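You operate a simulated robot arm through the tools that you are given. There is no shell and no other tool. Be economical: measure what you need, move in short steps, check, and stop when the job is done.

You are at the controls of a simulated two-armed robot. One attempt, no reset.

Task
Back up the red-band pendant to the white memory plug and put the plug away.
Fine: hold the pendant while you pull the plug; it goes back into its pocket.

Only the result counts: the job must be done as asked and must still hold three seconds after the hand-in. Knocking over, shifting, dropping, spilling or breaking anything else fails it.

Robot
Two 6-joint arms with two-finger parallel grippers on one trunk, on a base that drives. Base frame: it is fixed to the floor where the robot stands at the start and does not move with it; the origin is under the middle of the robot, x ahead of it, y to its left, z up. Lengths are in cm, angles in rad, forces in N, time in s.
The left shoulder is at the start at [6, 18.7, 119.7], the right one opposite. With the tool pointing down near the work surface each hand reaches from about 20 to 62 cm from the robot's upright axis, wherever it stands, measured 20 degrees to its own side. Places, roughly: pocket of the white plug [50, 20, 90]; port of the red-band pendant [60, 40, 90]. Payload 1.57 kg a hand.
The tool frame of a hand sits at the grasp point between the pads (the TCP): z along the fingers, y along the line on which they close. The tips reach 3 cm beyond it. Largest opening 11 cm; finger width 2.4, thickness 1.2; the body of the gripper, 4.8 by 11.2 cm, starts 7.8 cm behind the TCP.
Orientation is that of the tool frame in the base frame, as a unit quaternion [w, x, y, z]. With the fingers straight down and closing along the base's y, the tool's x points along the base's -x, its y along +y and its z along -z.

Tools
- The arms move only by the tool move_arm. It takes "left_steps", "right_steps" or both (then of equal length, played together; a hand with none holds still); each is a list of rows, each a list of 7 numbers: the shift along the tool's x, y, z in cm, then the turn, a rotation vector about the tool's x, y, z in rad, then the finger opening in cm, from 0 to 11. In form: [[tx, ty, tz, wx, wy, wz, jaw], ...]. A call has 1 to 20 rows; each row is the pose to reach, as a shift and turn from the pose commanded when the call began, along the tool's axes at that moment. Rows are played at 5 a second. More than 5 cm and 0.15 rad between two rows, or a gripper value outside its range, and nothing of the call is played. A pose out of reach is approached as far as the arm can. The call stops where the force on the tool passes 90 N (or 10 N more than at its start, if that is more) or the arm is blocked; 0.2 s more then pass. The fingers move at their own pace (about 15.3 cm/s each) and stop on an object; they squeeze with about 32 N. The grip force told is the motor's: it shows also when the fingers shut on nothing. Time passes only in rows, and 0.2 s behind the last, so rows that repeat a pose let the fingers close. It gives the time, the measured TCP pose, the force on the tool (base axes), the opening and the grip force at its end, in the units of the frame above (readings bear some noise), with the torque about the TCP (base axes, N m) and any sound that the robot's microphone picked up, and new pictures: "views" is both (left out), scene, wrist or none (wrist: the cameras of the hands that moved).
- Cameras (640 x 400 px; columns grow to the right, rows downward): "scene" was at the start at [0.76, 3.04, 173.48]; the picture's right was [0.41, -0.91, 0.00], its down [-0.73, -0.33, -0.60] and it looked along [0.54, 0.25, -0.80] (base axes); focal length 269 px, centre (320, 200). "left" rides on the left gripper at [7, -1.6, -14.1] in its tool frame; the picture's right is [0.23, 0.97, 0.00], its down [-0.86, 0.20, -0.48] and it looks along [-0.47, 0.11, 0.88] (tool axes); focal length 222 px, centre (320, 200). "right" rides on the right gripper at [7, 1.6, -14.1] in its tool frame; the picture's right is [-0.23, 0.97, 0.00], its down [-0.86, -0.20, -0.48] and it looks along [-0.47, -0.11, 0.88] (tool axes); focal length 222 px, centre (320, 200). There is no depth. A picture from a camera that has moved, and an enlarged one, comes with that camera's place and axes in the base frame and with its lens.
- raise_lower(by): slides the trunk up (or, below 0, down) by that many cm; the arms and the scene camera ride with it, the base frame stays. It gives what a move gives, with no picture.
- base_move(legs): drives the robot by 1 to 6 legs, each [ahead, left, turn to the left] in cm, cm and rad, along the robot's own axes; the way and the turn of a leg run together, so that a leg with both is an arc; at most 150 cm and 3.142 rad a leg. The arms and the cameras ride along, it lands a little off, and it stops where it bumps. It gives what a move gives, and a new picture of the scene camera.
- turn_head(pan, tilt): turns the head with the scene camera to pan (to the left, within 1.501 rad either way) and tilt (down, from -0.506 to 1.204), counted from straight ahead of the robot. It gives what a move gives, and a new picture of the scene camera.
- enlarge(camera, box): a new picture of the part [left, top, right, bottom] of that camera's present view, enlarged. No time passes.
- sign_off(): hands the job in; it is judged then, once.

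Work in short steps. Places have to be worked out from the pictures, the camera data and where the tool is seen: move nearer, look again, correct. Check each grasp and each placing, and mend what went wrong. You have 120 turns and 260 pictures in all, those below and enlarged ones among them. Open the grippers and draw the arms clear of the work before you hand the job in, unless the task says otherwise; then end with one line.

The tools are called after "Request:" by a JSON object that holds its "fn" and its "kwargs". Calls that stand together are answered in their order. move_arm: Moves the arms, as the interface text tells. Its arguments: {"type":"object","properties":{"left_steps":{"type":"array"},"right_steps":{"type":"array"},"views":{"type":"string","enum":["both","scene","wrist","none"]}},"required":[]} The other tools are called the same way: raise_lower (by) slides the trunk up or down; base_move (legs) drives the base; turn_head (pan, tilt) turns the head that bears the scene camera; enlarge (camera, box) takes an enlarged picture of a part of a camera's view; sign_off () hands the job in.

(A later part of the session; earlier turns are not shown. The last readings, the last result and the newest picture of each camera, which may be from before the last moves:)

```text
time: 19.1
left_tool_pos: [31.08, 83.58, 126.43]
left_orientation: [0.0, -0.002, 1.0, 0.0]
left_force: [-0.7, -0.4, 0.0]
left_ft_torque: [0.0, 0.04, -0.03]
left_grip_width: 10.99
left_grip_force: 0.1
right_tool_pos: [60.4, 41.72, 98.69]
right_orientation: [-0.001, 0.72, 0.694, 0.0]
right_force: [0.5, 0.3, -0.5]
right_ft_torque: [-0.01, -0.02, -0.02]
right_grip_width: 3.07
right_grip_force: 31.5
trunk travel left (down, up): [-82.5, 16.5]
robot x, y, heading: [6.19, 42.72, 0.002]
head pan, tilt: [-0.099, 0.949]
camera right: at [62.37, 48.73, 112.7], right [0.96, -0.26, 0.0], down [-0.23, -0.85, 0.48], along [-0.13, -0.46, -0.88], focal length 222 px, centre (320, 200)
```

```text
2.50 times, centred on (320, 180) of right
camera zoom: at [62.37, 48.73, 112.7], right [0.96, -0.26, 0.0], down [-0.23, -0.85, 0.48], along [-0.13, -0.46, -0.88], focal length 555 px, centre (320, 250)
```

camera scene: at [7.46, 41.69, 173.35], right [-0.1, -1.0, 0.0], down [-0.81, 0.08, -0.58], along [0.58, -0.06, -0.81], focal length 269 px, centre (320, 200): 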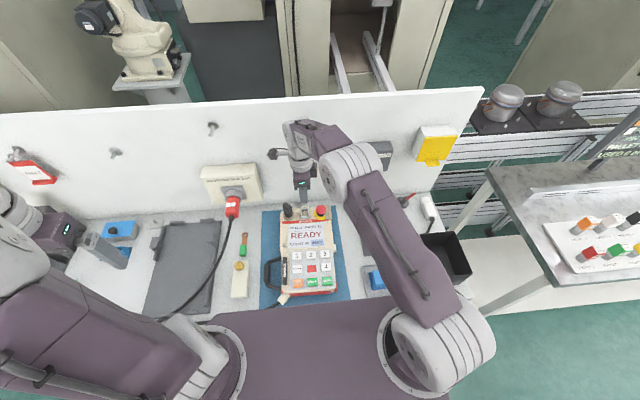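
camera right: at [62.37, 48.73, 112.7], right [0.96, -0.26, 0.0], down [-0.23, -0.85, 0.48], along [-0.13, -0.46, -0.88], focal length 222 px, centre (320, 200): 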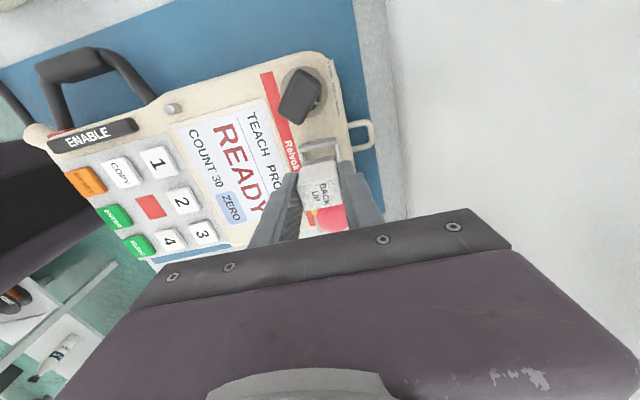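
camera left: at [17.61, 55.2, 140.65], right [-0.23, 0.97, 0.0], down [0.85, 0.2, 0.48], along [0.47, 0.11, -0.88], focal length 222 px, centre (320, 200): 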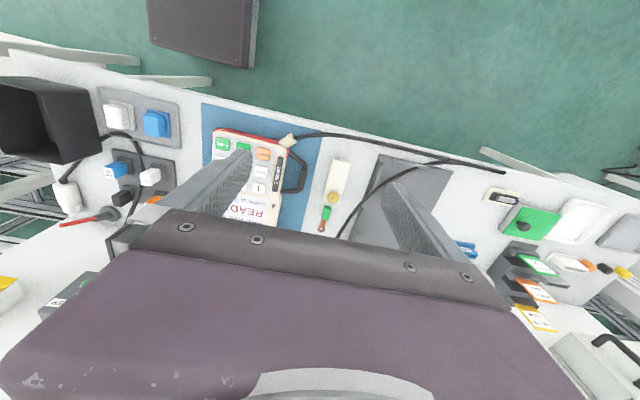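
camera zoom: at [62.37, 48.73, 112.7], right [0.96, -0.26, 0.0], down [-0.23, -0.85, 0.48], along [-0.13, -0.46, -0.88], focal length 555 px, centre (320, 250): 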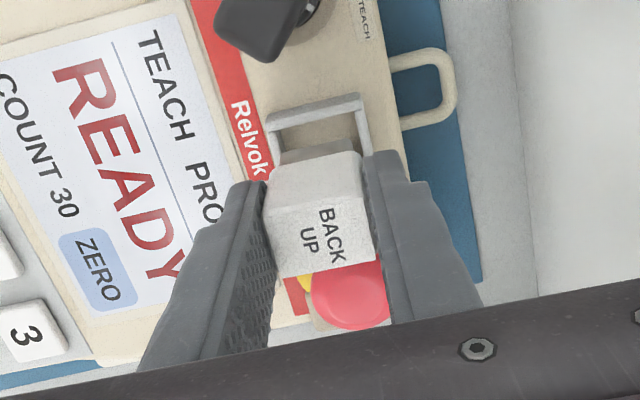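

Connector and port line up within about 0.1 cm. I nudge +0.1 in both and lower gently.

Request:
{"fn": "move_arm", "kwargs": {"right_steps": [[0.1, 0.1, 0.5, 0, 0, 0, 1], [0.1, 0.1, 1, 0, 0, 0, 1], [0.1, 0.1, 1.5, 0, 0, 0, 1], [0.1, 0.1, 2, 0, 0, 0, 1], [0.1, 0.1, 2, 0, 0, 0, 1]], "views": "wrist"}}

Request:
{"fn": "enlarge", "kwargs": {"camera": "scene", "box": [280, 195, 340, 240]}}

Request:
{"fn": "enlarge", "kwargs": {"camera": "right", "box": [240, 100, 400, 260]}}

```text
time: 20.3
left_tool_pos: [31.11, 83.36, 126.55]
left_orientation: [0.001, -0.001, 1.0, 0.0]
left_force: [0.1, -0.7, 0.5]
left_ft_torque: [0.04, 0.04, -0.02]
left_grip_width: 11.01
left_grip_force: 0.2
right_tool_pos: [60.55, 42.05, 96.63]
right_orientation: [0.0, 0.721, 0.693, -0.001]
right_force: [0.3, -0.7, 0.0]
right_ft_torque: [0.0, -0.02, 0.0]
right_grip_width: 3.04
right_grip_force: 32.5
trunk travel left (down, up): [-82.5, 16.5]
robot x, y, heading: [6.25, 42.57, 0.001]
head pan, tilt: [-0.099, 0.949]
camera right: at [62.51, 48.97, 110.66], right [0.96, -0.26, 0.0], down [-0.23, -0.85, 0.48], along [-0.13, -0.46, -0.88], focal length 222 px, centre (320, 200)
```

right: 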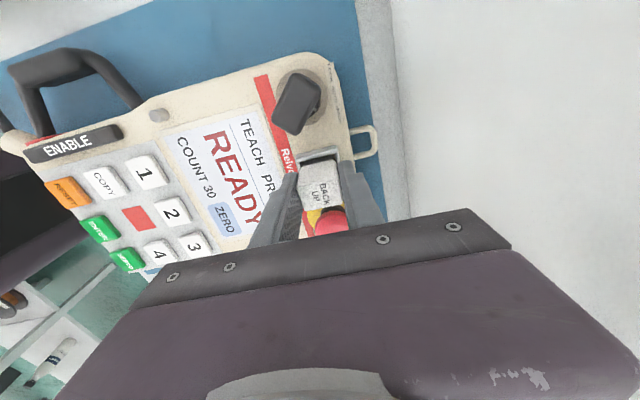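

```text
8.89 times, centred on (310, 218) of scene
camera zoom: at [7.53, 41.73, 173.35], right [-0.1, -1.0, 0.0], down [-0.81, 0.08, -0.58], along [0.58, -0.06, -0.81], focal length 2390 px, centre (409, 44)
```

zoom: 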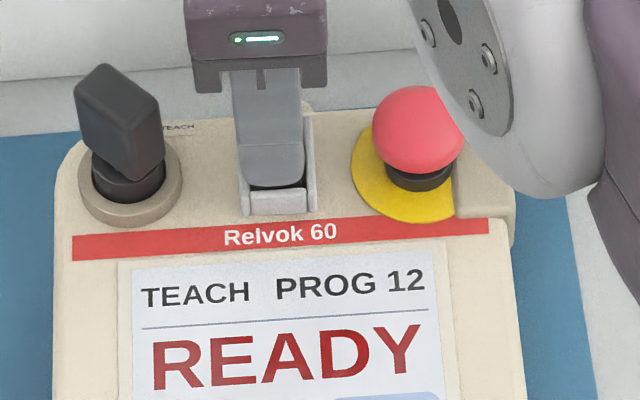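

```text
2.50 times, centred on (320, 180) of right
camera zoom: at [62.51, 48.97, 110.66], right [0.96, -0.26, 0.0], down [-0.23, -0.85, 0.48], along [-0.13, -0.46, -0.88], focal length 555 px, centre (320, 250)
```

zoom: 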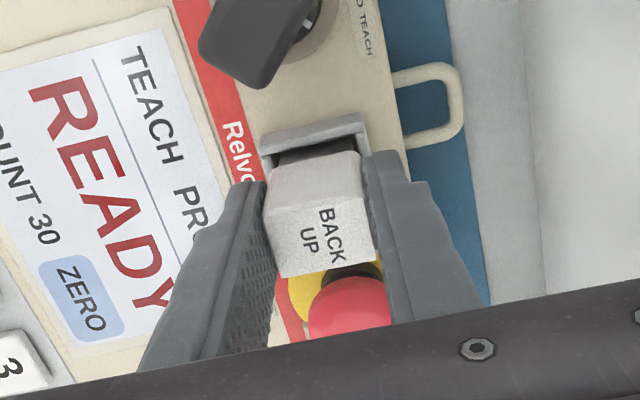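

Aligned so far, no contact force. I lower further in small steps and watch the force.

Request:
{"fn": "move_arm", "kwargs": {"right_steps": [[0, 0, 0.4, 0, 0, 0, 1], [0, 0, 0.8, 0, 0, 0, 1], [0, 0, 1.0, 0, 0, 0, 1], [0, 0, 1.0, 0, 0, 0, 1]], "views": "none"}}

Request:
{"fn": "enlarge", "kwargs": {"camera": "scene", "box": [280, 195, 340, 240]}}

Request:
{"fn": "enlarge", "kwargs": {"camera": "right", "box": [270, 130, 370, 230]}}

```text
time: 21.3
left_tool_pos: [30.95, 83.39, 126.67]
left_orientation: [0.001, -0.001, 1.0, 0.0]
left_force: [0.3, 0.6, 0.2]
left_ft_torque: [-0.02, -0.04, -0.01]
left_grip_width: 11.0
left_grip_force: 0.1
right_tool_pos: [60.42, 42.08, 95.96]
right_orientation: [0.002, 0.72, 0.694, 0.002]
right_force: [4.9, -3.7, 26.7]
right_ft_torque: [-0.15, 0.32, 0.21]
right_grip_width: 3.08
right_grip_force: 31.8
trunk travel left (down, up): [-82.5, 16.5]
robot x, y, heading: [6.26, 42.74, 0.002]
head pan, tilt: [-0.099, 0.949]
```

```text
8.89 times, centred on (310, 218) of scene
camera zoom: at [7.19, 41.64, 173.39], right [-0.1, -1.0, 0.0], down [-0.81, 0.08, -0.58], along [0.58, -0.06, -0.81], focal length 2390 px, centre (409, 44)
```

zoom: 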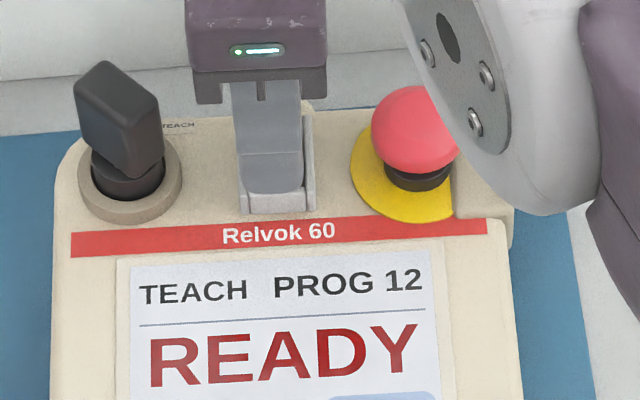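

```text
4.00 times, centred on (320, 180) of right
camera zoom: at [62.37, 48.93, 110.03], right [0.96, -0.27, 0.01], down [-0.24, -0.85, 0.48], along [-0.12, -0.46, -0.88], focal length 888 px, centre (320, 280)
```

zoom: 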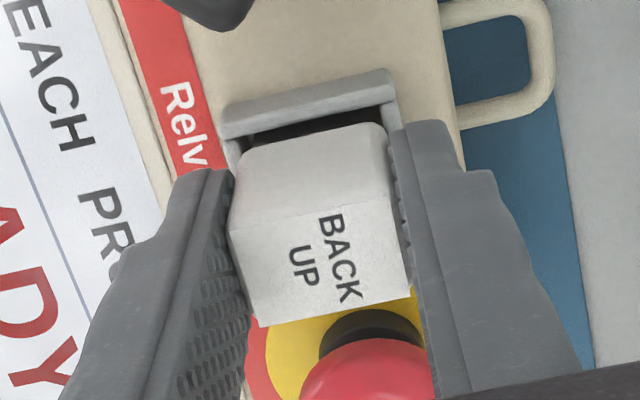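

Contact at 27 N with the plug not fully seated; relative to the pocket picture, the plug seems about 0.2 too far −x and about 0.3 too far +y. I back off 1 cm and remeasure.

Request:
{"fn": "move_arm", "kwargs": {"right_steps": [[0, 0, -0.5, 0, 0, 0, 1], [0, 0, -1.0, 0, 0, 0, 1], [0, 0, -1.0, 0, 0, 0, 1]], "views": "none"}}

Request:
{"fn": "enlarge", "kwargs": {"camera": "right", "box": [280, 130, 360, 180]}}

Request:
{"fn": "enlarge", "kwargs": {"camera": "scene", "box": [290, 200, 322, 220]}}

```text
time: 22.1
left_tool_pos: [31.14, 83.51, 126.49]
left_orientation: [0.0, -0.002, 1.0, 0.0]
left_force: [0.4, 0.5, 0.6]
left_ft_torque: [-0.01, 0.01, -0.01]
left_grip_width: 10.99
left_grip_force: 0.0
right_tool_pos: [60.5, 42.14, 96.46]
right_orientation: [0.0, 0.72, 0.694, -0.001]
right_force: [-0.4, -0.8, -7.5]
right_ft_torque: [-0.04, -0.74, 0.0]
right_grip_width: 3.06
right_grip_force: 32.3
trunk travel left (down, up): [-82.5, 16.5]
robot x, y, heading: [5.86, 42.56, 0.005]
head pan, tilt: [-0.099, 0.949]
```

```text
8.00 times, centred on (320, 155) of right
camera zoom: at [62.47, 48.98, 110.56], right [0.96, -0.26, 0.0], down [-0.23, -0.85, 0.48], along [-0.13, -0.46, -0.88], focal length 1777 px, centre (320, 560)
```

zoom: 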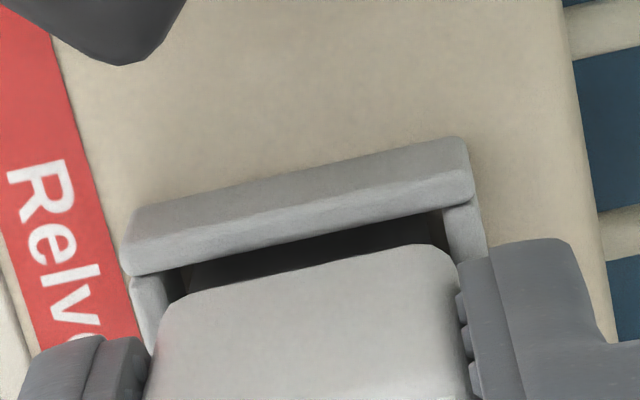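

```text
16.00 times, centred on (306, 210) of scene
camera zoom: at [7.59, 41.72, 173.33], right [-0.1, -1.0, 0.0], down [-0.81, 0.08, -0.58], along [0.58, -0.06, -0.81], focal length 4302 px, centre (544, 40)
```

zoom: 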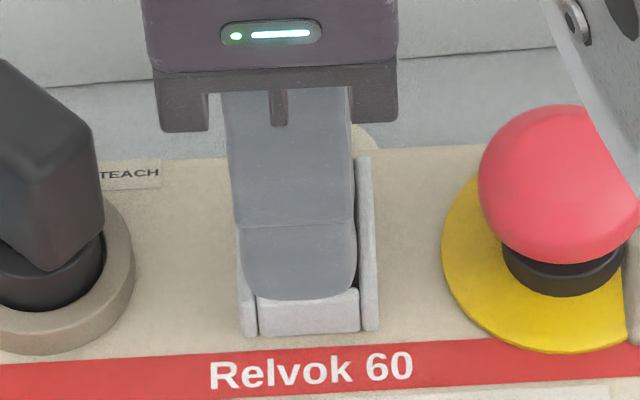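

Backing off shows a downward pull (−7.5 N) — the plug is actually in the socket and 27 N was insertion friction. I push on down gently.

Request:
{"fn": "move_arm", "kwargs": {"right_steps": [[-0.05, 0.05, 0.5, 0, 0, 0, 1], [-0.05, 0.05, 1.0, 0, 0, 0, 1], [-0.05, 0.05, 1.3, 0, 0, 0, 1], [-0.05, 0.05, 1.6, 0, 0, 0, 1], [-0.05, 0.05, 1.6, 0, 0, 0, 1]], "views": "none"}}

Request:
{"fn": "enlarge", "kwargs": {"camera": "right", "box": [240, 120, 400, 260]}}

Request:
{"fn": "enlarge", "kwargs": {"camera": "scene", "box": [270, 195, 350, 290]}}

```text
time: 23.3
left_tool_pos: [30.66, 83.21, 126.81]
left_orientation: [0.001, 0.0, 1.0, 0.0]
left_force: [0.0, -0.4, -0.1]
left_ft_torque: [0.0, 0.0, -0.02]
left_grip_width: 11.01
left_grip_force: 0.0
right_tool_pos: [60.6, 41.99, 95.92]
right_orientation: [0.004, 0.72, 0.694, 0.008]
right_force: [11.2, -9.3, 59.7]
right_ft_torque: [-0.36, -0.03, 0.09]
right_grip_width: 3.12
right_grip_force: 32.2
trunk travel left (down, up): [-82.5, 16.5]
robot x, y, heading: [6.57, 42.51, 0.003]
head pan, tilt: [-0.099, 0.949]
```

```text
2.86 times, centred on (320, 190) of right
camera zoom: at [62.33, 48.84, 109.97], right [0.96, -0.27, 0.02], down [-0.24, -0.85, 0.47], along [-0.11, -0.46, -0.88], focal length 635 px, centre (320, 229)
```

zoom: 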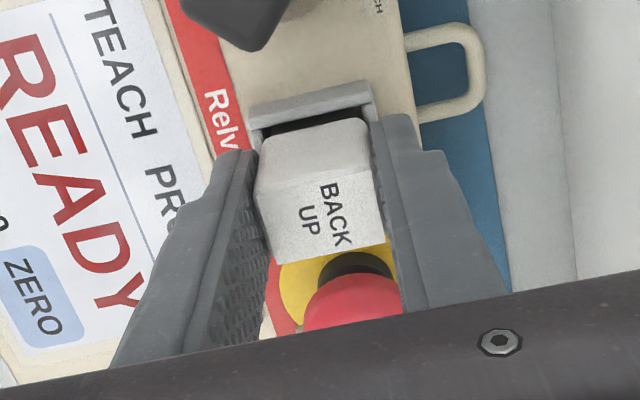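

```text
4.21 times, centred on (310, 242) of scene
camera zoom: at [6.77, 41.49, 173.4], right [-0.1, -1.0, 0.0], down [-0.81, 0.08, -0.59], along [0.58, -0.06, -0.81], focal length 1132 px, centre (362, 21)
```

zoom: 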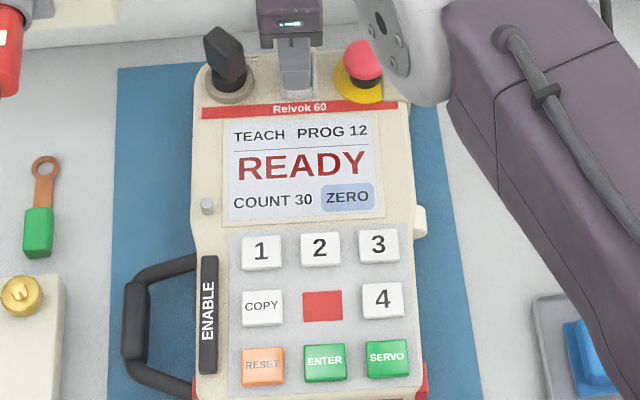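

The view now matches the seated look in the pocket, and 60 N moves it no further: seated. I relieve the pressure, open, and rise.

Request:
{"fn": "move_arm", "kwargs": {"right_steps": [[0, 0, -0.5, 0, 0, 0, 1], [0, 0, -1.0, 0, 0, 0, 1], [0, 0, -1.0, 0, 0, 0, 1], [0, 0, -1.0, 0, 0, 0, 3], [0, 0, -1.0, 0, 0, 0, 5], [0, 0, -1.0, 0, 0, 0, 5]], "views": "none"}}

Request:
{"fn": "enlarge", "kwargs": {"camera": "right", "box": [240, 120, 400, 260]}}

```text
time: 24.7
left_tool_pos: [31.22, 83.41, 126.46]
left_orientation: [0.0, 0.0, 1.0, 0.0]
left_force: [-0.1, 0.7, 0.0]
left_ft_torque: [0.0, -0.02, 0.0]
left_grip_width: 11.03
left_grip_force: 0.0
right_tool_pos: [60.45, 41.95, 95.94]
right_orientation: [0.0, 0.721, 0.693, -0.001]
right_force: [0.4, 0.0, 1.0]
right_ft_torque: [-0.02, -0.03, -0.01]
right_grip_width: 4.99
right_grip_force: 0.1
trunk travel left (down, up): [-82.5, 16.5]
robot x, y, heading: [6.37, 42.31, 0.001]
head pan, tilt: [-0.099, 0.949]
```

```text
2.86 times, centred on (320, 190) of right
camera zoom: at [62.46, 48.95, 109.97], right [0.96, -0.26, 0.0], down [-0.23, -0.85, 0.48], along [-0.13, -0.46, -0.88], focal length 635 px, centre (320, 229)
```

zoom: 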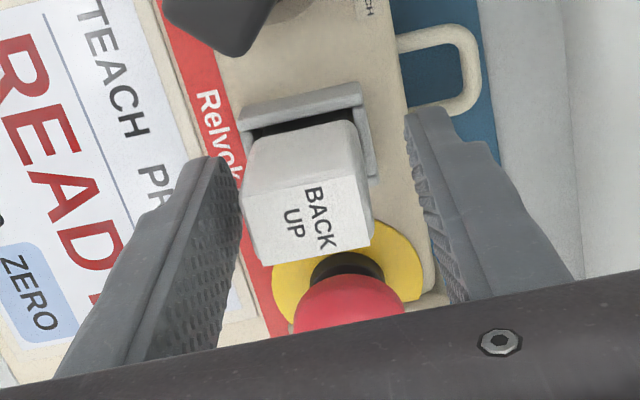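

Released; plug stays in. I raise the right hand and move it aside, then bring the left hand over the pendant to look.

Request:
{"fn": "move_arm", "kwargs": {"right_steps": [[0, -0.15, -3, 0, 0, 0, 5], [0, -0.15, -6, 0, 0, 0, 5], [0, -0.15, -10, 0, 0, 0, 5], [0, -4, -13, 0, 0, 0, 5], [-4, -7, -13, 0, 0, 0, 5], [-8.5, -9, -13, 0, 0, 0, 5], [-13, -9, -13, 0, 0, 0, 5], [-17, -9, -13, 0, 0, 0, 5]], "left_steps": [[0, -4, 0, 0, 0, 0, 11], [0, -8, 0, 0, 0, 0, 8], [0, -12, 0, 0, 0, 0, 5], [0, -16, 0, 0, 0, 0, 2], [0, -20, 0, 0, 0, 0, 0], [0, -24, 0, 0, 0, 0, 0], [0, -27, 0, 0, 0, 0, 0], [0, -29, 2, 0, 0, 0, 0]], "views": "both"}}

Request:
{"fn": "enlarge", "kwargs": {"camera": "scene", "box": [250, 185, 370, 300]}}

```text
time: 26.5
left_tool_pos: [31.32, 53.99, 124.59]
left_orientation: [0.001, 0.0, 1.0, 0.001]
left_force: [0.0, -0.1, -0.4]
left_ft_torque: [0.04, -0.03, 0.0]
left_grip_width: 0.01
left_grip_force: 21.6
right_tool_pos: [50.93, 25.06, 109.1]
right_orientation: [0.0, 0.72, 0.694, 0.0]
right_force: [0.5, 0.1, -0.2]
right_ft_torque: [0.04, -0.01, 0.02]
right_grip_width: 4.98
right_grip_force: 0.0
trunk travel left (down, up): [-82.5, 16.5]
robot x, y, heading: [6.07, 42.83, 0.002]
head pan, tilt: [-0.099, 0.949]
camera scene: at [7.55, 41.45, 173.35], right [-0.1, -1.0, 0.0], down [-0.81, 0.08, -0.58], along [0.58, -0.06, -0.81], focal length 269 px, centre (320, 200)
camera right: at [52.87, 32.1, 123.12], right [0.96, -0.26, 0.0], down [-0.23, -0.85, 0.48], along [-0.13, -0.46, -0.88], focal length 222 px, centre (320, 200)
camera left: at [24.39, 52.47, 138.77], right [-0.23, 0.97, 0.0], down [0.85, 0.2, 0.48], along [0.47, 0.11, -0.88], focal length 222 px, centre (320, 200)
```

scene: 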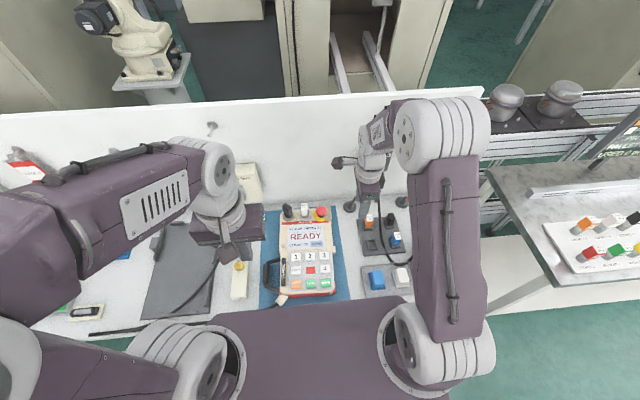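
right: 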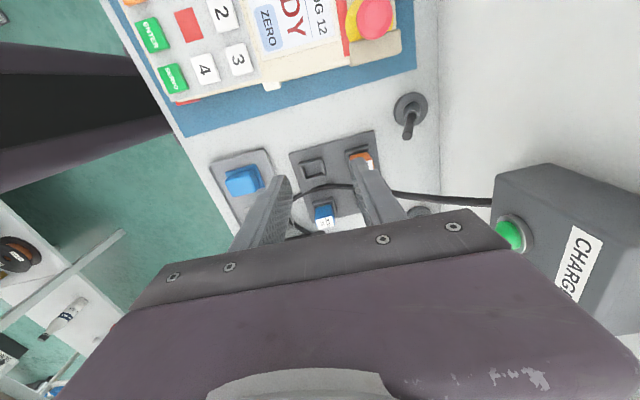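
left: 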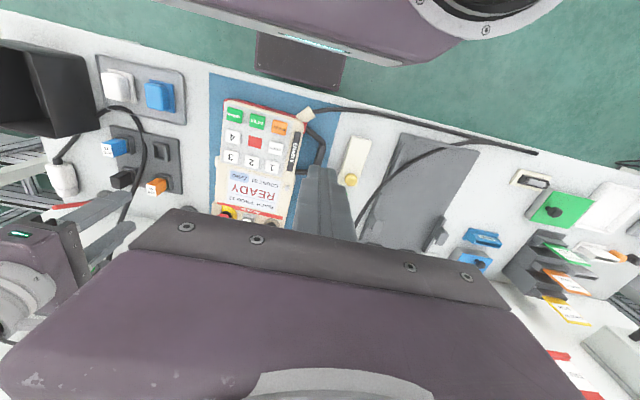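

```text
3.48 times, centred on (310, 242) of scene
camera zoom: at [7.55, 41.45, 173.35], right [-0.1, -1.0, 0.0], down [-0.81, 0.08, -0.58], along [0.58, -0.06, -0.81], focal length 935 px, centre (355, 52)
```

zoom: 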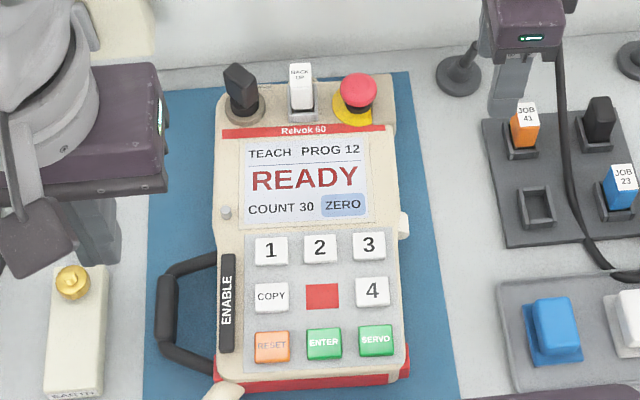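

Plug sits upright in the port; screen still READY. COPY key is at about (39.6, 46.0, 90.5). I bring the closed left fingers above it.

Request:
{"fn": "move_arm", "kwargs": {"left_steps": [[-2, -2, 4, 0, 0, 0, 0], [-4, -4, 8, 0, 0, 0, 0], [-6, -6, 12, 0, 0, 0, 0], [-8.3, -8, 16, 0, 0, 0, 0], [-8.3, -8, 20, 0, 0, 0, 0], [-8.3, -8, 24, 0, 0, 0, 0], [-8.3, -8, 27, 0, 0, 0, 0], [-8.3, -8, 27, 0, 0, 0, 0]], "views": "both"}}

Request:
{"fn": "enlarge", "kwargs": {"camera": "left", "box": [230, 100, 400, 240]}}

Request:
{"fn": "enlarge", "kwargs": {"camera": "scene", "box": [250, 200, 350, 300]}}

```text
refused: row 4 steps farther than a row can; nothing moved
```

```text
2.86 times, centred on (315, 170) of left
camera zoom: at [24.39, 52.47, 138.77], right [-0.23, 0.97, 0.0], down [0.85, 0.2, 0.48], along [0.47, 0.11, -0.88], focal length 635 px, centre (334, 286)
```

zoom: 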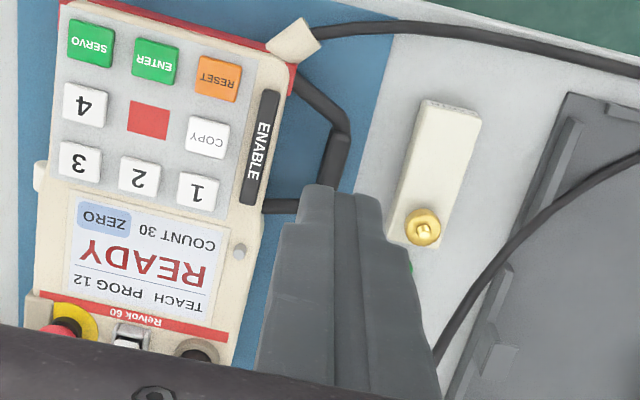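

```text
4.00 times, centred on (300, 250) of scene
camera zoom: at [7.55, 41.45, 173.35], right [-0.1, -1.0, 0.0], down [-0.81, 0.08, -0.58], along [0.58, -0.06, -0.81], focal length 1076 px, centre (400, 0)
```

zoom: 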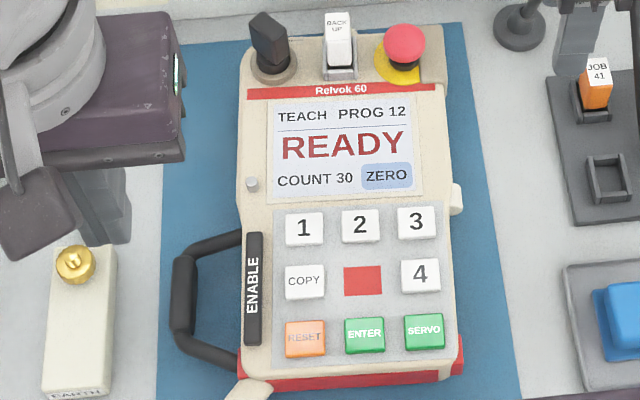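

Same motion with smaller steps.

Request:
{"fn": "move_arm", "kwargs": {"left_steps": [[-1.7, -1.6, 4, 0, 0, 0, 0], [-3.4, -3.2, 8, 0, 0, 0, 0], [-5.1, -4.8, 12, 0, 0, 0, 0], [-6.8, -6.4, 16, 0, 0, 0, 0], [-8.3, -8, 19.5, 0, 0, 0, 0], [-8.3, -8, 23.5, 0, 0, 0, 0], [-8.3, -8, 27, 0, 0, 0, 0], [-8.3, -8, 27, 0, 0, 0, 0]], "views": "both"}}

Request:
{"fn": "enlarge", "kwargs": {"camera": "left", "box": [230, 100, 400, 240]}}

Request:
{"fn": "enlarge", "kwargs": {"camera": "scene", "box": [250, 200, 350, 300]}}

```text
time: 28.3
left_tool_pos: [39.57, 46.42, 97.42]
left_orientation: [0.0, 0.0, 1.0, 0.0]
left_force: [0.3, -1.0, 0.3]
left_ft_torque: [0.0, -0.03, 0.0]
left_grip_width: 0.0
left_grip_force: 21.4
right_tool_pos: [50.87, 25.3, 109.14]
right_orientation: [0.001, 0.721, 0.693, 0.001]
right_force: [0.1, -0.7, -0.2]
right_ft_torque: [0.03, 0.03, -0.01]
right_grip_width: 5.01
right_grip_force: 0.0
trunk travel left (down, up): [-82.5, 16.5]
robot x, y, heading: [6.16, 42.42, 0.002]
head pan, tilt: [-0.099, 0.949]
camera scene: at [7.5, 41.68, 173.35], right [-0.1, -1.0, 0.0], down [-0.81, 0.08, -0.58], along [0.58, -0.06, -0.81], focal length 269 px, centre (320, 200)
camera left: at [32.58, 44.83, 111.58], right [-0.23, 0.97, 0.0], down [0.85, 0.2, 0.48], along [0.47, 0.11, -0.88], focal length 222 px, centre (320, 200)
```

scene: 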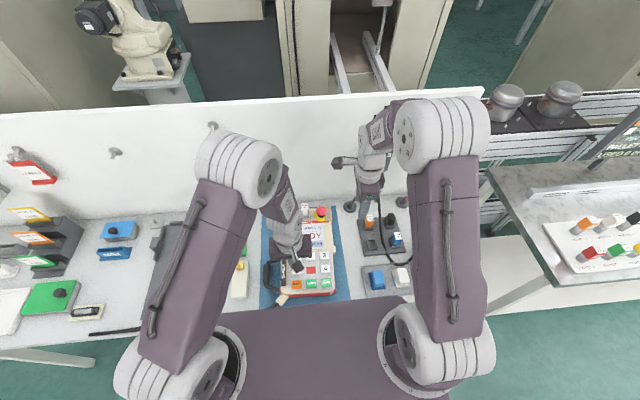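
left: 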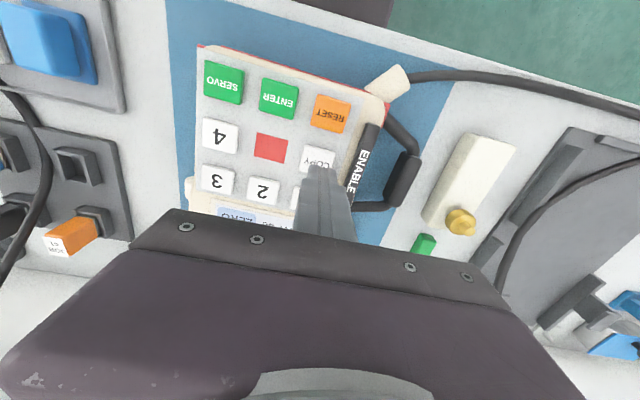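

```text
2.86 times, centred on (315, 170) of left
camera zoom: at [32.58, 44.83, 111.58], right [-0.23, 0.97, 0.0], down [0.85, 0.2, 0.48], along [0.47, 0.11, -0.88], focal length 635 px, centre (334, 286)
```

zoom: 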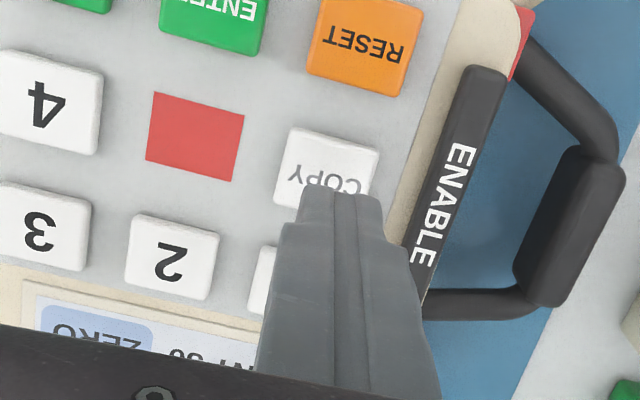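

```text
4.00 times, centred on (300, 250) of scene
camera zoom: at [7.5, 41.68, 173.35], right [-0.1, -1.0, 0.0], down [-0.81, 0.08, -0.58], along [0.58, -0.06, -0.81], focal length 1076 px, centre (400, 0)
```

zoom: 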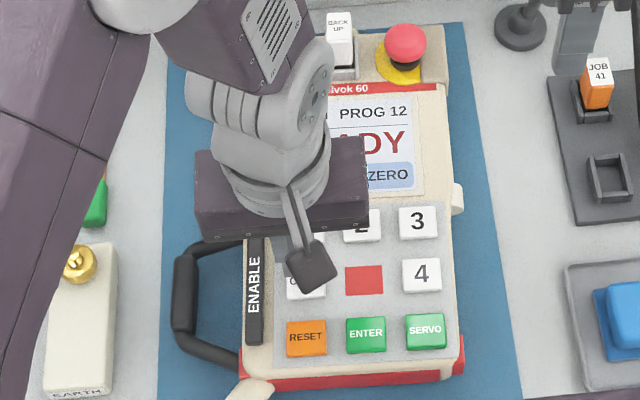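

Fingers are right over COPY. I press down slowly, watching the force.

Request:
{"fn": "move_arm", "kwargs": {"left_steps": [[0.1, -0.15, 1.5, 0, 0, 0, 0], [0.1, -0.15, 2.5, 0, 0, 0, 0], [0.1, -0.15, 3.0, 0, 0, 0, 0], [0.1, -0.15, 3.3, 0, 0, 0, 0]], "views": "wrist"}}

```text
time: 29.3
left_tool_pos: [39.38, 46.08, 94.18]
left_orientation: [0.0, -0.001, 1.0, 0.0]
left_force: [0.0, -1.2, 0.5]
left_ft_torque: [0.02, -0.01, -0.01]
left_grip_width: 0.0
left_grip_force: 21.7
right_tool_pos: [50.87, 25.23, 109.07]
right_orientation: [0.0, 0.72, 0.694, 0.0]
right_force: [-0.5, 0.2, 0.2]
right_ft_torque: [0.02, 0.04, 0.0]
right_grip_width: 5.03
right_grip_force: 0.0
trunk travel left (down, up): [-82.5, 16.5]
robot x, y, heading: [6.07, 42.74, 0.0]
head pan, tilt: [-0.099, 0.949]
camera left: at [32.49, 44.65, 108.38], right [-0.23, 0.97, 0.0], down [0.85, 0.2, 0.48], along [0.47, 0.11, -0.88], focal length 222 px, centre (320, 200)
```

left: 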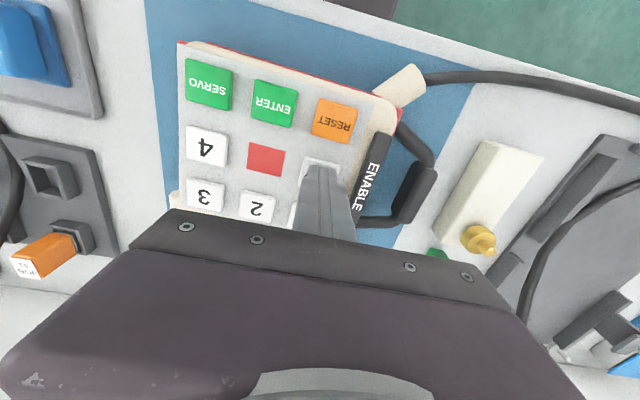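

No contact yet (tips at about 91.2). Continue.

Request:
{"fn": "move_arm", "kwargs": {"left_steps": [[0, 0, 0.3, 0, 0, 0, 0], [0, 0, 0.6, 0, 0, 0, 0], [0, 0, 0.8, 0, 0, 0, 0]], "views": "wrist"}}

Request:
{"fn": "enlarge", "kwargs": {"camera": "scene", "box": [270, 195, 350, 255]}}

```text
time: 30.1
left_tool_pos: [39.41, 46.23, 93.73]
left_orientation: [0.003, 0.0, 1.0, -0.002]
left_force: [6.3, 7.7, 40.5]
left_ft_torque: [0.2, -0.04, -0.22]
left_grip_width: 0.0
left_grip_force: 21.3
right_tool_pos: [50.67, 25.39, 109.16]
right_orientation: [0.002, 0.721, 0.693, 0.0]
right_force: [-0.1, 0.5, 0.4]
right_ft_torque: [0.01, 0.01, 0.01]
right_grip_width: 5.01
right_grip_force: 0.1
trunk travel left (down, up): [-82.5, 16.5]
robot x, y, heading: [6.31, 42.77, -0.001]
head pan, tilt: [-0.099, 0.949]
heard: click
camera left: at [32.34, 44.72, 107.79], right [-0.23, 0.97, 0.0], down [0.85, 0.2, 0.48], along [0.47, 0.11, -0.88], focal length 222 px, centre (320, 200)
```

left: 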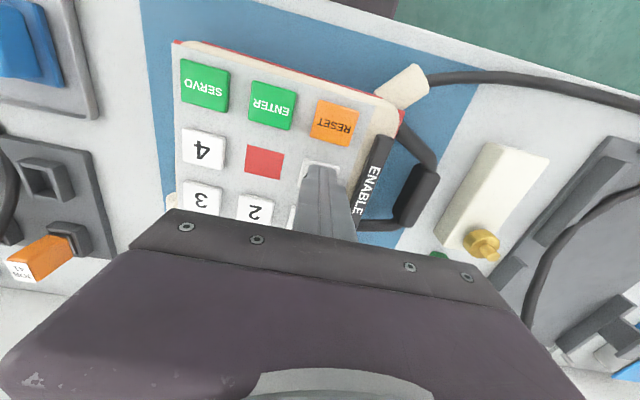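

```text
6.67 times, centred on (310, 225) of scene
camera zoom: at [7.21, 41.89, 173.43], right [-0.1, -1.0, 0.0], down [-0.81, 0.08, -0.58], along [0.58, -0.06, -0.81], focal length 1793 px, centre (387, 33)
```

zoom: 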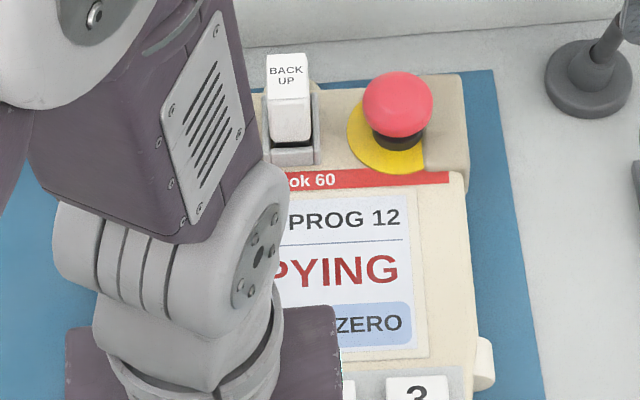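

Click heard, and the screen says COPYING. I lift the left hand off and clear the view of the screen.

Request:
{"fn": "move_arm", "kwargs": {"left_steps": [[0, 0, -2, 0, 0, 0, 0], [0, 0, -5, 0, 0, 0, 0], [0, 1, -9, 0, 0, 0, 0], [1, 4, -11, 0, 0, 0, 0], [2, 7, -13, 0, 0, 0, 0], [3, 10, -14, 0, 0, 0, 0], [3, 10, -14, 0, 0, 0, 0]], "views": "none"}}

Request:
{"fn": "enlarge", "kwargs": {"camera": "scene", "box": [250, 190, 370, 300]}}

```text
time: 31.7
left_tool_pos: [36.26, 56.23, 107.25]
left_orientation: [0.0, -0.001, 1.0, -0.001]
left_force: [0.0, 0.1, 0.0]
left_ft_torque: [0.0, -0.03, 0.01]
left_grip_width: 0.02
left_grip_force: 21.1
right_tool_pos: [50.99, 25.26, 108.94]
right_orientation: [0.0, 0.721, 0.693, 0.0]
right_force: [-0.2, -1.4, -0.4]
right_ft_torque: [0.01, 0.0, 0.01]
right_grip_width: 5.02
right_grip_force: 0.1
trunk travel left (down, up): [-82.5, 16.5]
robot x, y, heading: [6.04, 42.52, 0.002]
head pan, tilt: [-0.099, 0.949]
```

```text
3.64 times, centred on (310, 245) of scene
camera zoom: at [7.6, 41.65, 173.35], right [-0.1, -1.0, 0.0], down [-0.81, 0.08, -0.58], along [0.58, -0.06, -0.81], focal length 978 px, centre (356, 36)
```

zoom: 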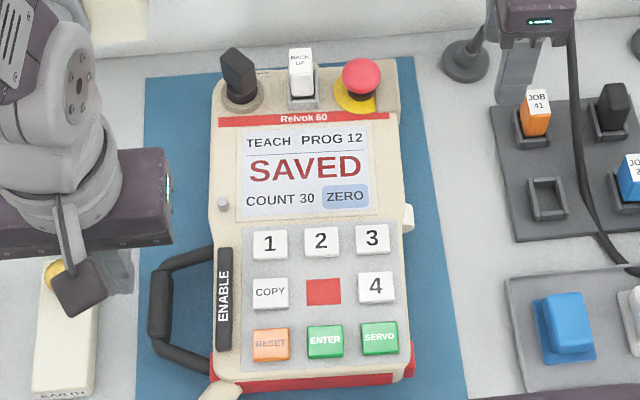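

Screen reads SAVED. Now hold the pendant: I'll press the tilted left fingertips on the plain margin left of the screen at about (53.5, 49.6), staying clear of the right hand.

Request:
{"fn": "move_arm", "kwargs": {"left_steps": [[-4, -1, 0, 0, -0.1, 0, 0], [-8, -2.5, 0, 0, -0.2, 0, 0], [-12, -4, 0, 0, -0.3, 0, 0], [-16, -5.5, 0, 0, -0.4, 0, 0], [-17.2, -6.6, 3, 0, -0.4, 0, 0], [-17.2, -6.6, 7, 0, -0.4, 0, 0], [-17.2, -6.6, 10, 0, -0.4, 0, 0], [-17.2, -6.6, 10, 0, -0.4, 0, 0]], "views": "both"}}

Request:
{"fn": "enlarge", "kwargs": {"camera": "left", "box": [230, 100, 400, 240]}}

Request:
{"fn": "enlarge", "kwargs": {"camera": "scene", "box": [260, 190, 350, 260]}}

```text
time: 33.5
left_tool_pos: [53.59, 49.66, 97.72]
left_orientation: [0.199, 0.0, 0.98, 0.0]
left_force: [0.3, -0.5, 0.5]
left_ft_torque: [0.03, 0.02, -0.02]
left_grip_width: 0.0
left_grip_force: 21.4
right_tool_pos: [50.81, 25.31, 109.12]
right_orientation: [-0.001, 0.721, 0.693, 0.0]
right_force: [-0.4, 0.7, -0.8]
right_ft_torque: [0.02, 0.03, -0.01]
right_grip_width: 5.02
right_grip_force: 0.1
trunk travel left (down, up): [-82.5, 16.5]
robot x, y, heading: [6.46, 42.55, 0.006]
head pan, tilt: [-0.099, 0.949]
camera scene: at [7.51, 41.69, 173.35], right [-0.1, -1.0, 0.0], down [-0.81, 0.08, -0.58], along [0.58, -0.06, -0.81], focal length 269 px, centre (320, 200)
camera left: at [41.68, 48.1, 108.04], right [-0.21, 0.97, -0.09], down [0.6, 0.2, 0.77], along [0.77, 0.11, -0.63], focal length 222 px, centre (320, 200)
```

scene: 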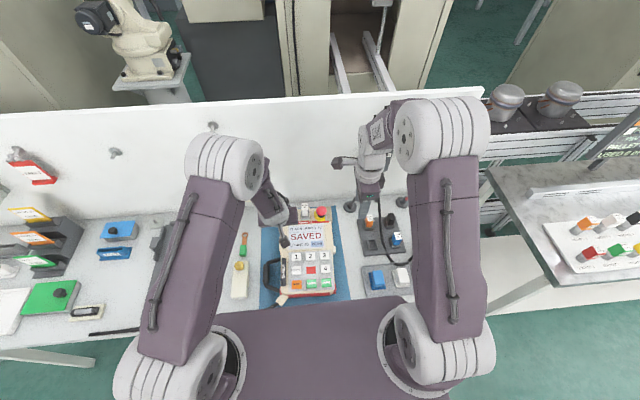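
left: 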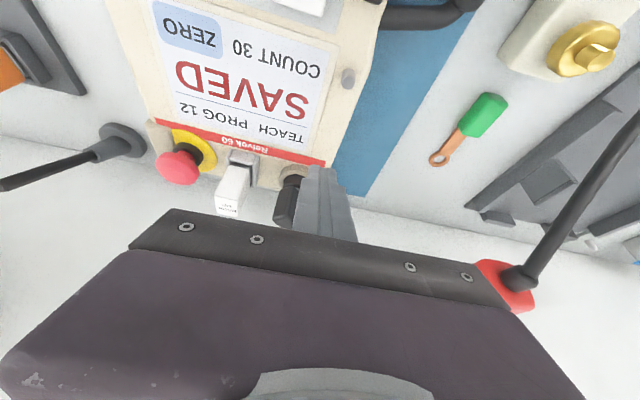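

```text
2.86 times, centred on (315, 170) of left
camera zoom: at [41.68, 48.1, 108.04], right [-0.21, 0.97, -0.09], down [0.6, 0.2, 0.77], along [0.77, 0.11, -0.63], focal length 635 px, centre (334, 286)
```

zoom: 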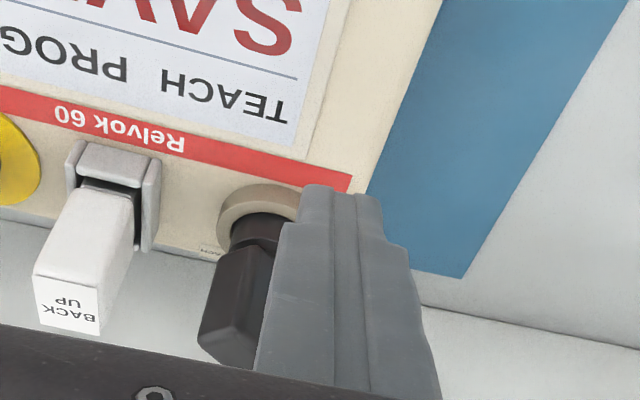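

```text
5.71 times, centred on (305, 225) of scene
camera zoom: at [7.51, 41.69, 173.35], right [-0.1, -1.0, 0.0], down [-0.81, 0.08, -0.58], along [0.58, -0.06, -0.81], focal length 1537 px, centre (406, 57)
```

zoom: 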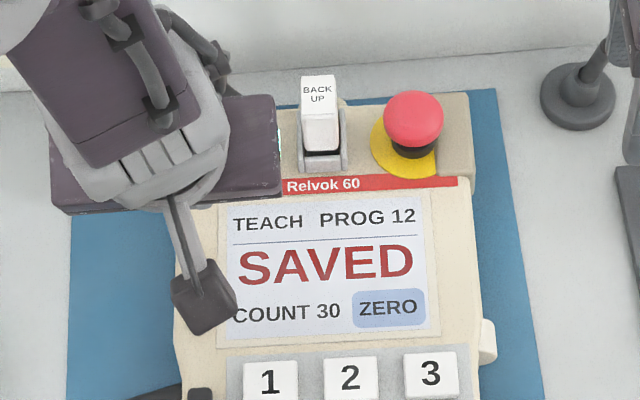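

Margin centre is about y = 50.2. I lower straight down in base z to just above the surface (the tilt spreads this over tool x and z).

Request:
{"fn": "move_arm", "kwargs": {"left_steps": [[0.58, 0.6, 1.38, 0, 0, 0, 0], [1.17, 0.6, 2.76, 0, 0, 0, 0], [1.63, 0.6, 3.87, 0, 0, 0, 0], [1.63, 0.6, 3.87, 0, 0, 0, 0]], "views": "wrist"}}

Request:
{"fn": "enlarge", "kwargs": {"camera": "left", "box": [270, 120, 370, 220]}}

Request:
{"fn": "enlarge", "kwargs": {"camera": "right", "box": [150, 0, 450, 120]}}

```text
time: 34.5
left_tool_pos: [53.6, 50.37, 93.59]
left_orientation: [0.201, -0.001, 0.98, 0.0]
left_force: [0.6, 1.4, 14.2]
left_ft_torque: [0.03, -0.02, 0.03]
left_grip_width: 0.0
left_grip_force: 21.4
right_tool_pos: [50.77, 25.39, 109.08]
right_orientation: [0.0, 0.72, 0.694, 0.001]
right_force: [0.7, -0.3, 0.5]
right_ft_torque: [-0.01, 0.0, 0.0]
right_grip_width: 4.99
right_grip_force: 0.1
trunk travel left (down, up): [-82.5, 16.5]
robot x, y, heading: [6.58, 42.17, -0.003]
head pan, tilt: [-0.099, 0.949]
camera left: at [41.64, 48.78, 103.78], right [-0.21, 0.97, -0.09], down [0.6, 0.2, 0.78], along [0.77, 0.11, -0.62], focal length 222 px, centre (320, 200)
```

left: 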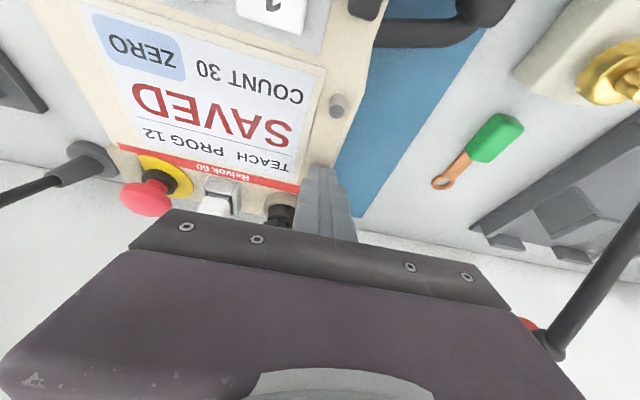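

```text
4.00 times, centred on (320, 170) of left
camera zoom: at [41.64, 48.78, 103.78], right [-0.21, 0.97, -0.09], down [0.6, 0.2, 0.78], along [0.77, 0.11, -0.62], focal length 888 px, centre (320, 320)
```

zoom: 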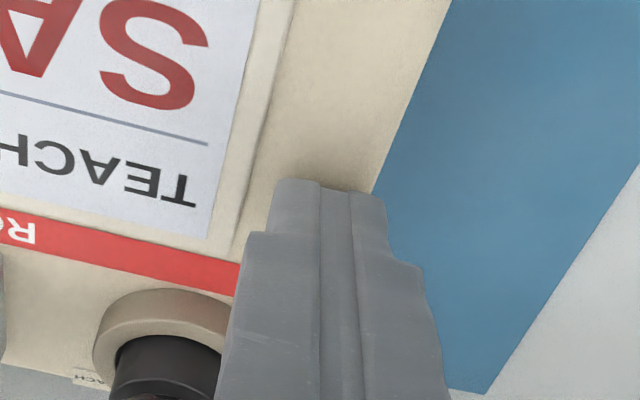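

```text
2.13 times, centred on (300, 60) of right
camera zoom: at [52.73, 32.3, 123.21], right [0.96, -0.26, 0.0], down [-0.23, -0.85, 0.48], along [-0.13, -0.46, -0.88], focal length 474 px, centre (363, 499)
```

zoom: 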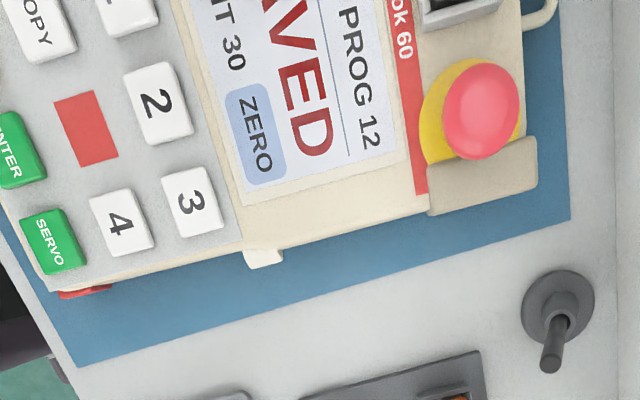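

Already in contact at 14 N on the margin. I press a little more to hold the pendant down.

Request:
{"fn": "move_arm", "kwargs": {"left_steps": [[0.07, 0, 0.16, 0, 0, 0, 0], [0.14, 0, 0.32, 0, 0, 0, 0], [0.14, 0, 0.32, 0, 0, 0, 0]], "views": "none"}}

```text
time: 35.3
left_tool_pos: [53.54, 50.38, 93.52]
left_orientation: [0.205, -0.002, 0.979, 0.0]
left_force: [4.1, 8.3, 52.4]
left_ft_torque: [0.29, -0.21, -0.25]
left_grip_width: 0.0
left_grip_force: 21.4
right_tool_pos: [50.55, 25.42, 109.3]
right_orientation: [0.0, 0.721, 0.693, 0.001]
right_force: [1.0, 0.4, -0.1]
right_ft_torque: [0.0, 0.01, -0.01]
right_grip_width: 5.04
right_grip_force: 0.0
trunk travel left (down, up): [-82.5, 16.5]
robot x, y, heading: [6.33, 42.41, 0.0]
head pan, tilt: [-0.099, 0.949]
```

Holding at about 52 N. Now the right hand returns above the plug.

Request:
{"fn": "move_arm", "kwargs": {"right_steps": [[4, 0, 0, 0, 0, 0, 5], [8, 1, 0, 0, 0, 0, 5], [12, 3, 0, 0, 0, 0, 5], [15, 6, 0, 0, 0, 0, 5], [17, 9.1, 0, 0, 0, 0, 5], [17, 9.1, 4, 0, 0, 0, 5], [17, 9.1, 7, 0, 0, 0, 5], [17, 9.1, 7, 0, 0, 0, 5]], "views": "wrist"}}

Request:
{"fn": "enlarge", "kwargs": {"camera": "right", "box": [240, 100, 400, 240]}}

Request:
{"fn": "enlarge", "kwargs": {"camera": "scene", "box": [260, 170, 350, 240]}}

```text
time: 37.1
left_tool_pos: [53.57, 50.3, 93.56]
left_orientation: [0.206, -0.001, 0.979, -0.001]
left_force: [5.5, 10.0, 55.1]
left_ft_torque: [0.31, -0.25, 0.24]
left_grip_width: 0.0
left_grip_force: 21.7
right_tool_pos: [60.27, 41.95, 102.2]
right_orientation: [0.001, 0.72, 0.694, 0.001]
right_force: [0.3, -0.2, -0.1]
right_ft_torque: [-0.02, -0.02, -0.02]
right_grip_width: 5.04
right_grip_force: 0.0
trunk travel left (down, up): [-82.5, 16.5]
robot x, y, heading: [6.29, 42.39, -0.0]
head pan, tilt: [-0.099, 0.949]
camera right: at [62.12, 48.9, 116.34], right [0.96, -0.26, 0.0], down [-0.23, -0.85, 0.48], along [-0.12, -0.46, -0.88], focal length 222 px, centre (320, 200)
```

right: 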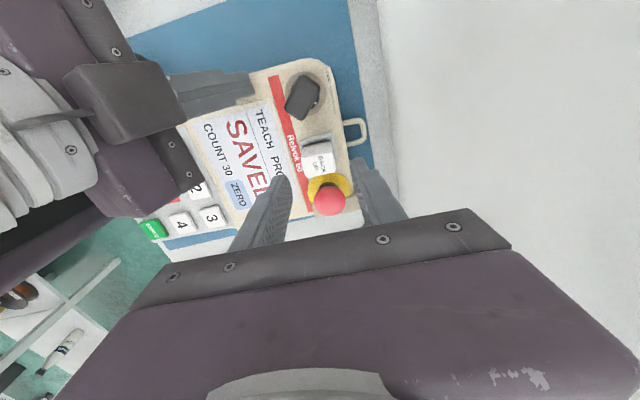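

```text
2.86 times, centred on (320, 170) of right
camera zoom: at [62.12, 48.9, 116.34], right [0.96, -0.26, 0.0], down [-0.23, -0.85, 0.48], along [-0.12, -0.46, -0.88], focal length 635 px, centre (320, 286)
```

zoom: 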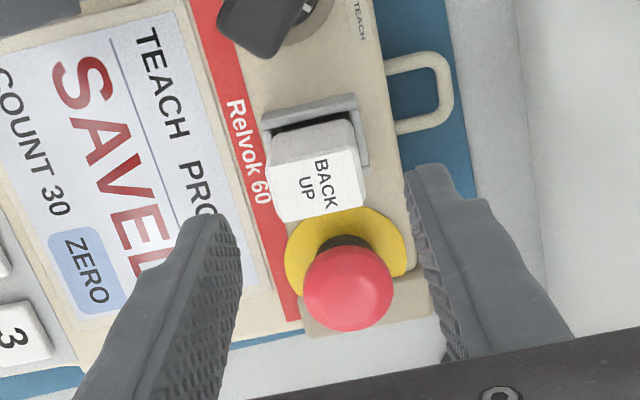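

```text
5.71 times, centred on (305, 205) of scene
camera zoom: at [6.81, 41.81, 173.37], right [-0.1, -1.0, 0.0], down [-0.81, 0.08, -0.59], along [0.58, -0.06, -0.81], focal length 1537 px, centre (406, 171)
```

zoom: 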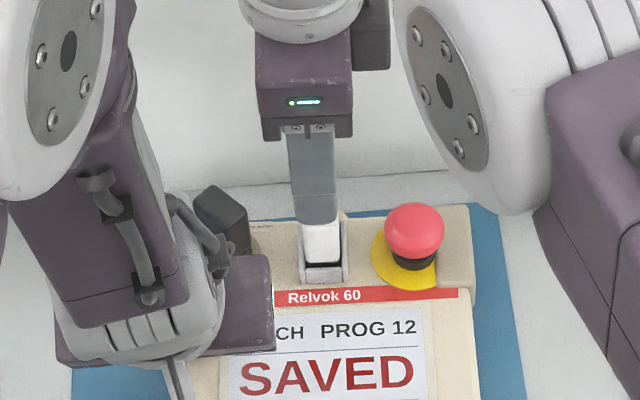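

Plug centred at about (60.1, 42.0). I descend around it.

Request:
{"fn": "move_arm", "kwargs": {"right_steps": [[0.05, -0.13, 2, 0, 0, 0, 5], [0.05, -0.13, 4, 0, 0, 0, 5], [0.05, -0.13, 6.1, 0, 0, 0, 5], [0.05, -0.13, 6.1, 0, 0, 0, 5]], "views": "none"}}

Request:
{"fn": "enlarge", "kwargs": {"camera": "right", "box": [240, 120, 400, 260]}}

```text
time: 38.1
left_tool_pos: [53.5, 50.32, 93.4]
left_orientation: [0.206, -0.001, 0.978, -0.001]
left_force: [6.0, 8.0, 54.3]
left_ft_torque: [0.3, -0.28, 0.13]
left_grip_width: 0.02
left_grip_force: 21.3
right_tool_pos: [60.26, 42.0, 96.07]
right_orientation: [0.002, 0.721, 0.693, 0.002]
right_force: [-0.1, 1.0, 0.4]
right_ft_torque: [0.02, 0.0, 0.01]
right_grip_width: 5.03
right_grip_force: 0.1
trunk travel left (down, up): [-82.5, 16.5]
robot x, y, heading: [6.31, 42.46, 0.004]
head pan, tilt: [-0.099, 0.949]
```

```text
2.86 times, centred on (320, 190) of right
camera zoom: at [62.11, 49.05, 110.2], right [0.96, -0.26, 0.0], down [-0.23, -0.85, 0.48], along [-0.12, -0.46, -0.88], focal length 635 px, centre (320, 229)
```

zoom: 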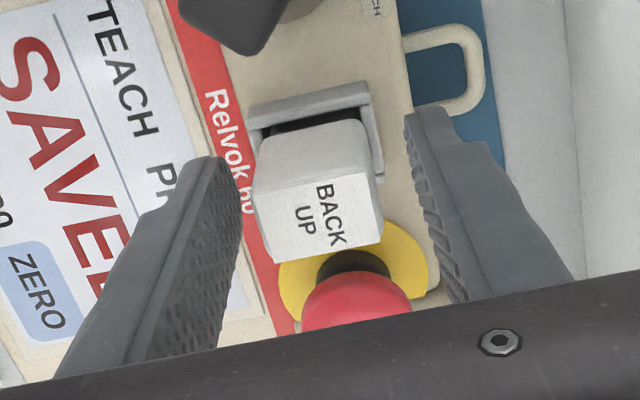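

Well centred; close on the plug.

Request:
{"fn": "move_arm", "kwargs": {"right_steps": [[0, 0, 0, 0, 0, 0, 3.5], [0, 0, 0, 0, 0, 0, 2], [0, 0, 0, 0, 0, 0, 1], [0, 0, 0, 0, 0, 0, 1]], "views": "none"}}

```text
time: 39.1
left_tool_pos: [53.6, 50.38, 93.51]
left_orientation: [0.207, -0.001, 0.978, 0.001]
left_force: [10.3, 7.5, 49.1]
left_ft_torque: [0.22, -0.38, 0.01]
left_grip_width: 0.0
left_grip_force: 21.2
right_tool_pos: [60.15, 42.02, 96.1]
right_orientation: [0.002, 0.72, 0.694, 0.0]
right_force: [-9.7, 0.2, 0.8]
right_ft_torque: [0.07, 0.45, 0.0]
right_grip_width: 3.07
right_grip_force: 32.2
trunk travel left (down, up): [-82.5, 16.5]
robot x, y, heading: [5.93, 42.56, 0.001]
head pan, tilt: [-0.099, 0.949]
```

Gripped (3.07). I relieve the small x side load and pull straight up in small steps while the left keeps pressing.

Request:
{"fn": "move_arm", "kwargs": {"right_steps": [[0, -0.1, 0, 0, 0, 0, 1], [0, -0.1, -0.3, 0, 0, 0, 1], [0, -0.1, -0.6, 0, 0, 0, 1], [0, -0.1, -1.0, 0, 0, 0, 1]], "views": "none"}}

Request:
{"fn": "enlarge", "kwargs": {"camera": "right", "box": [240, 120, 400, 260]}}

```text
time: 40.1
left_tool_pos: [53.55, 50.26, 93.53]
left_orientation: [0.207, 0.0, 0.978, -0.001]
left_force: [5.1, 8.1, 55.6]
left_ft_torque: [0.21, -0.23, -0.07]
left_grip_width: 0.0
left_grip_force: 21.5
right_tool_pos: [60.25, 42.06, 97.32]
right_orientation: [0.002, 0.721, 0.693, 0.002]
right_force: [0.0, -0.2, 0.8]
right_ft_torque: [0.02, -0.01, -0.01]
right_grip_width: 3.07
right_grip_force: 31.2
trunk travel left (down, up): [-82.5, 16.5]
robot x, y, heading: [5.95, 42.61, 0.0]
head pan, tilt: [-0.099, 0.949]
```

```text
2.86 times, centred on (320, 190) of right
camera zoom: at [62.04, 49.03, 111.28], right [0.96, -0.26, 0.01], down [-0.23, -0.85, 0.48], along [-0.12, -0.46, -0.88], focal length 635 px, centre (320, 229)
```

zoom: 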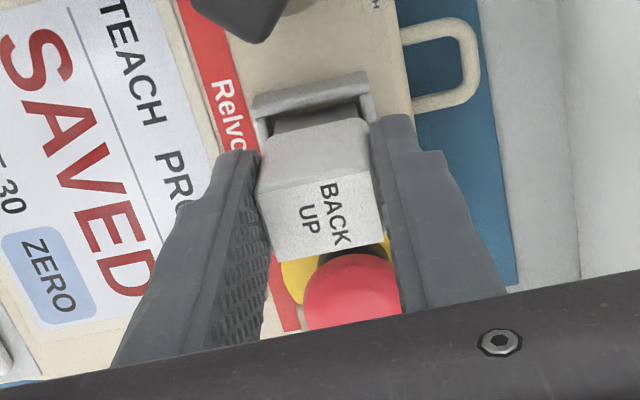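

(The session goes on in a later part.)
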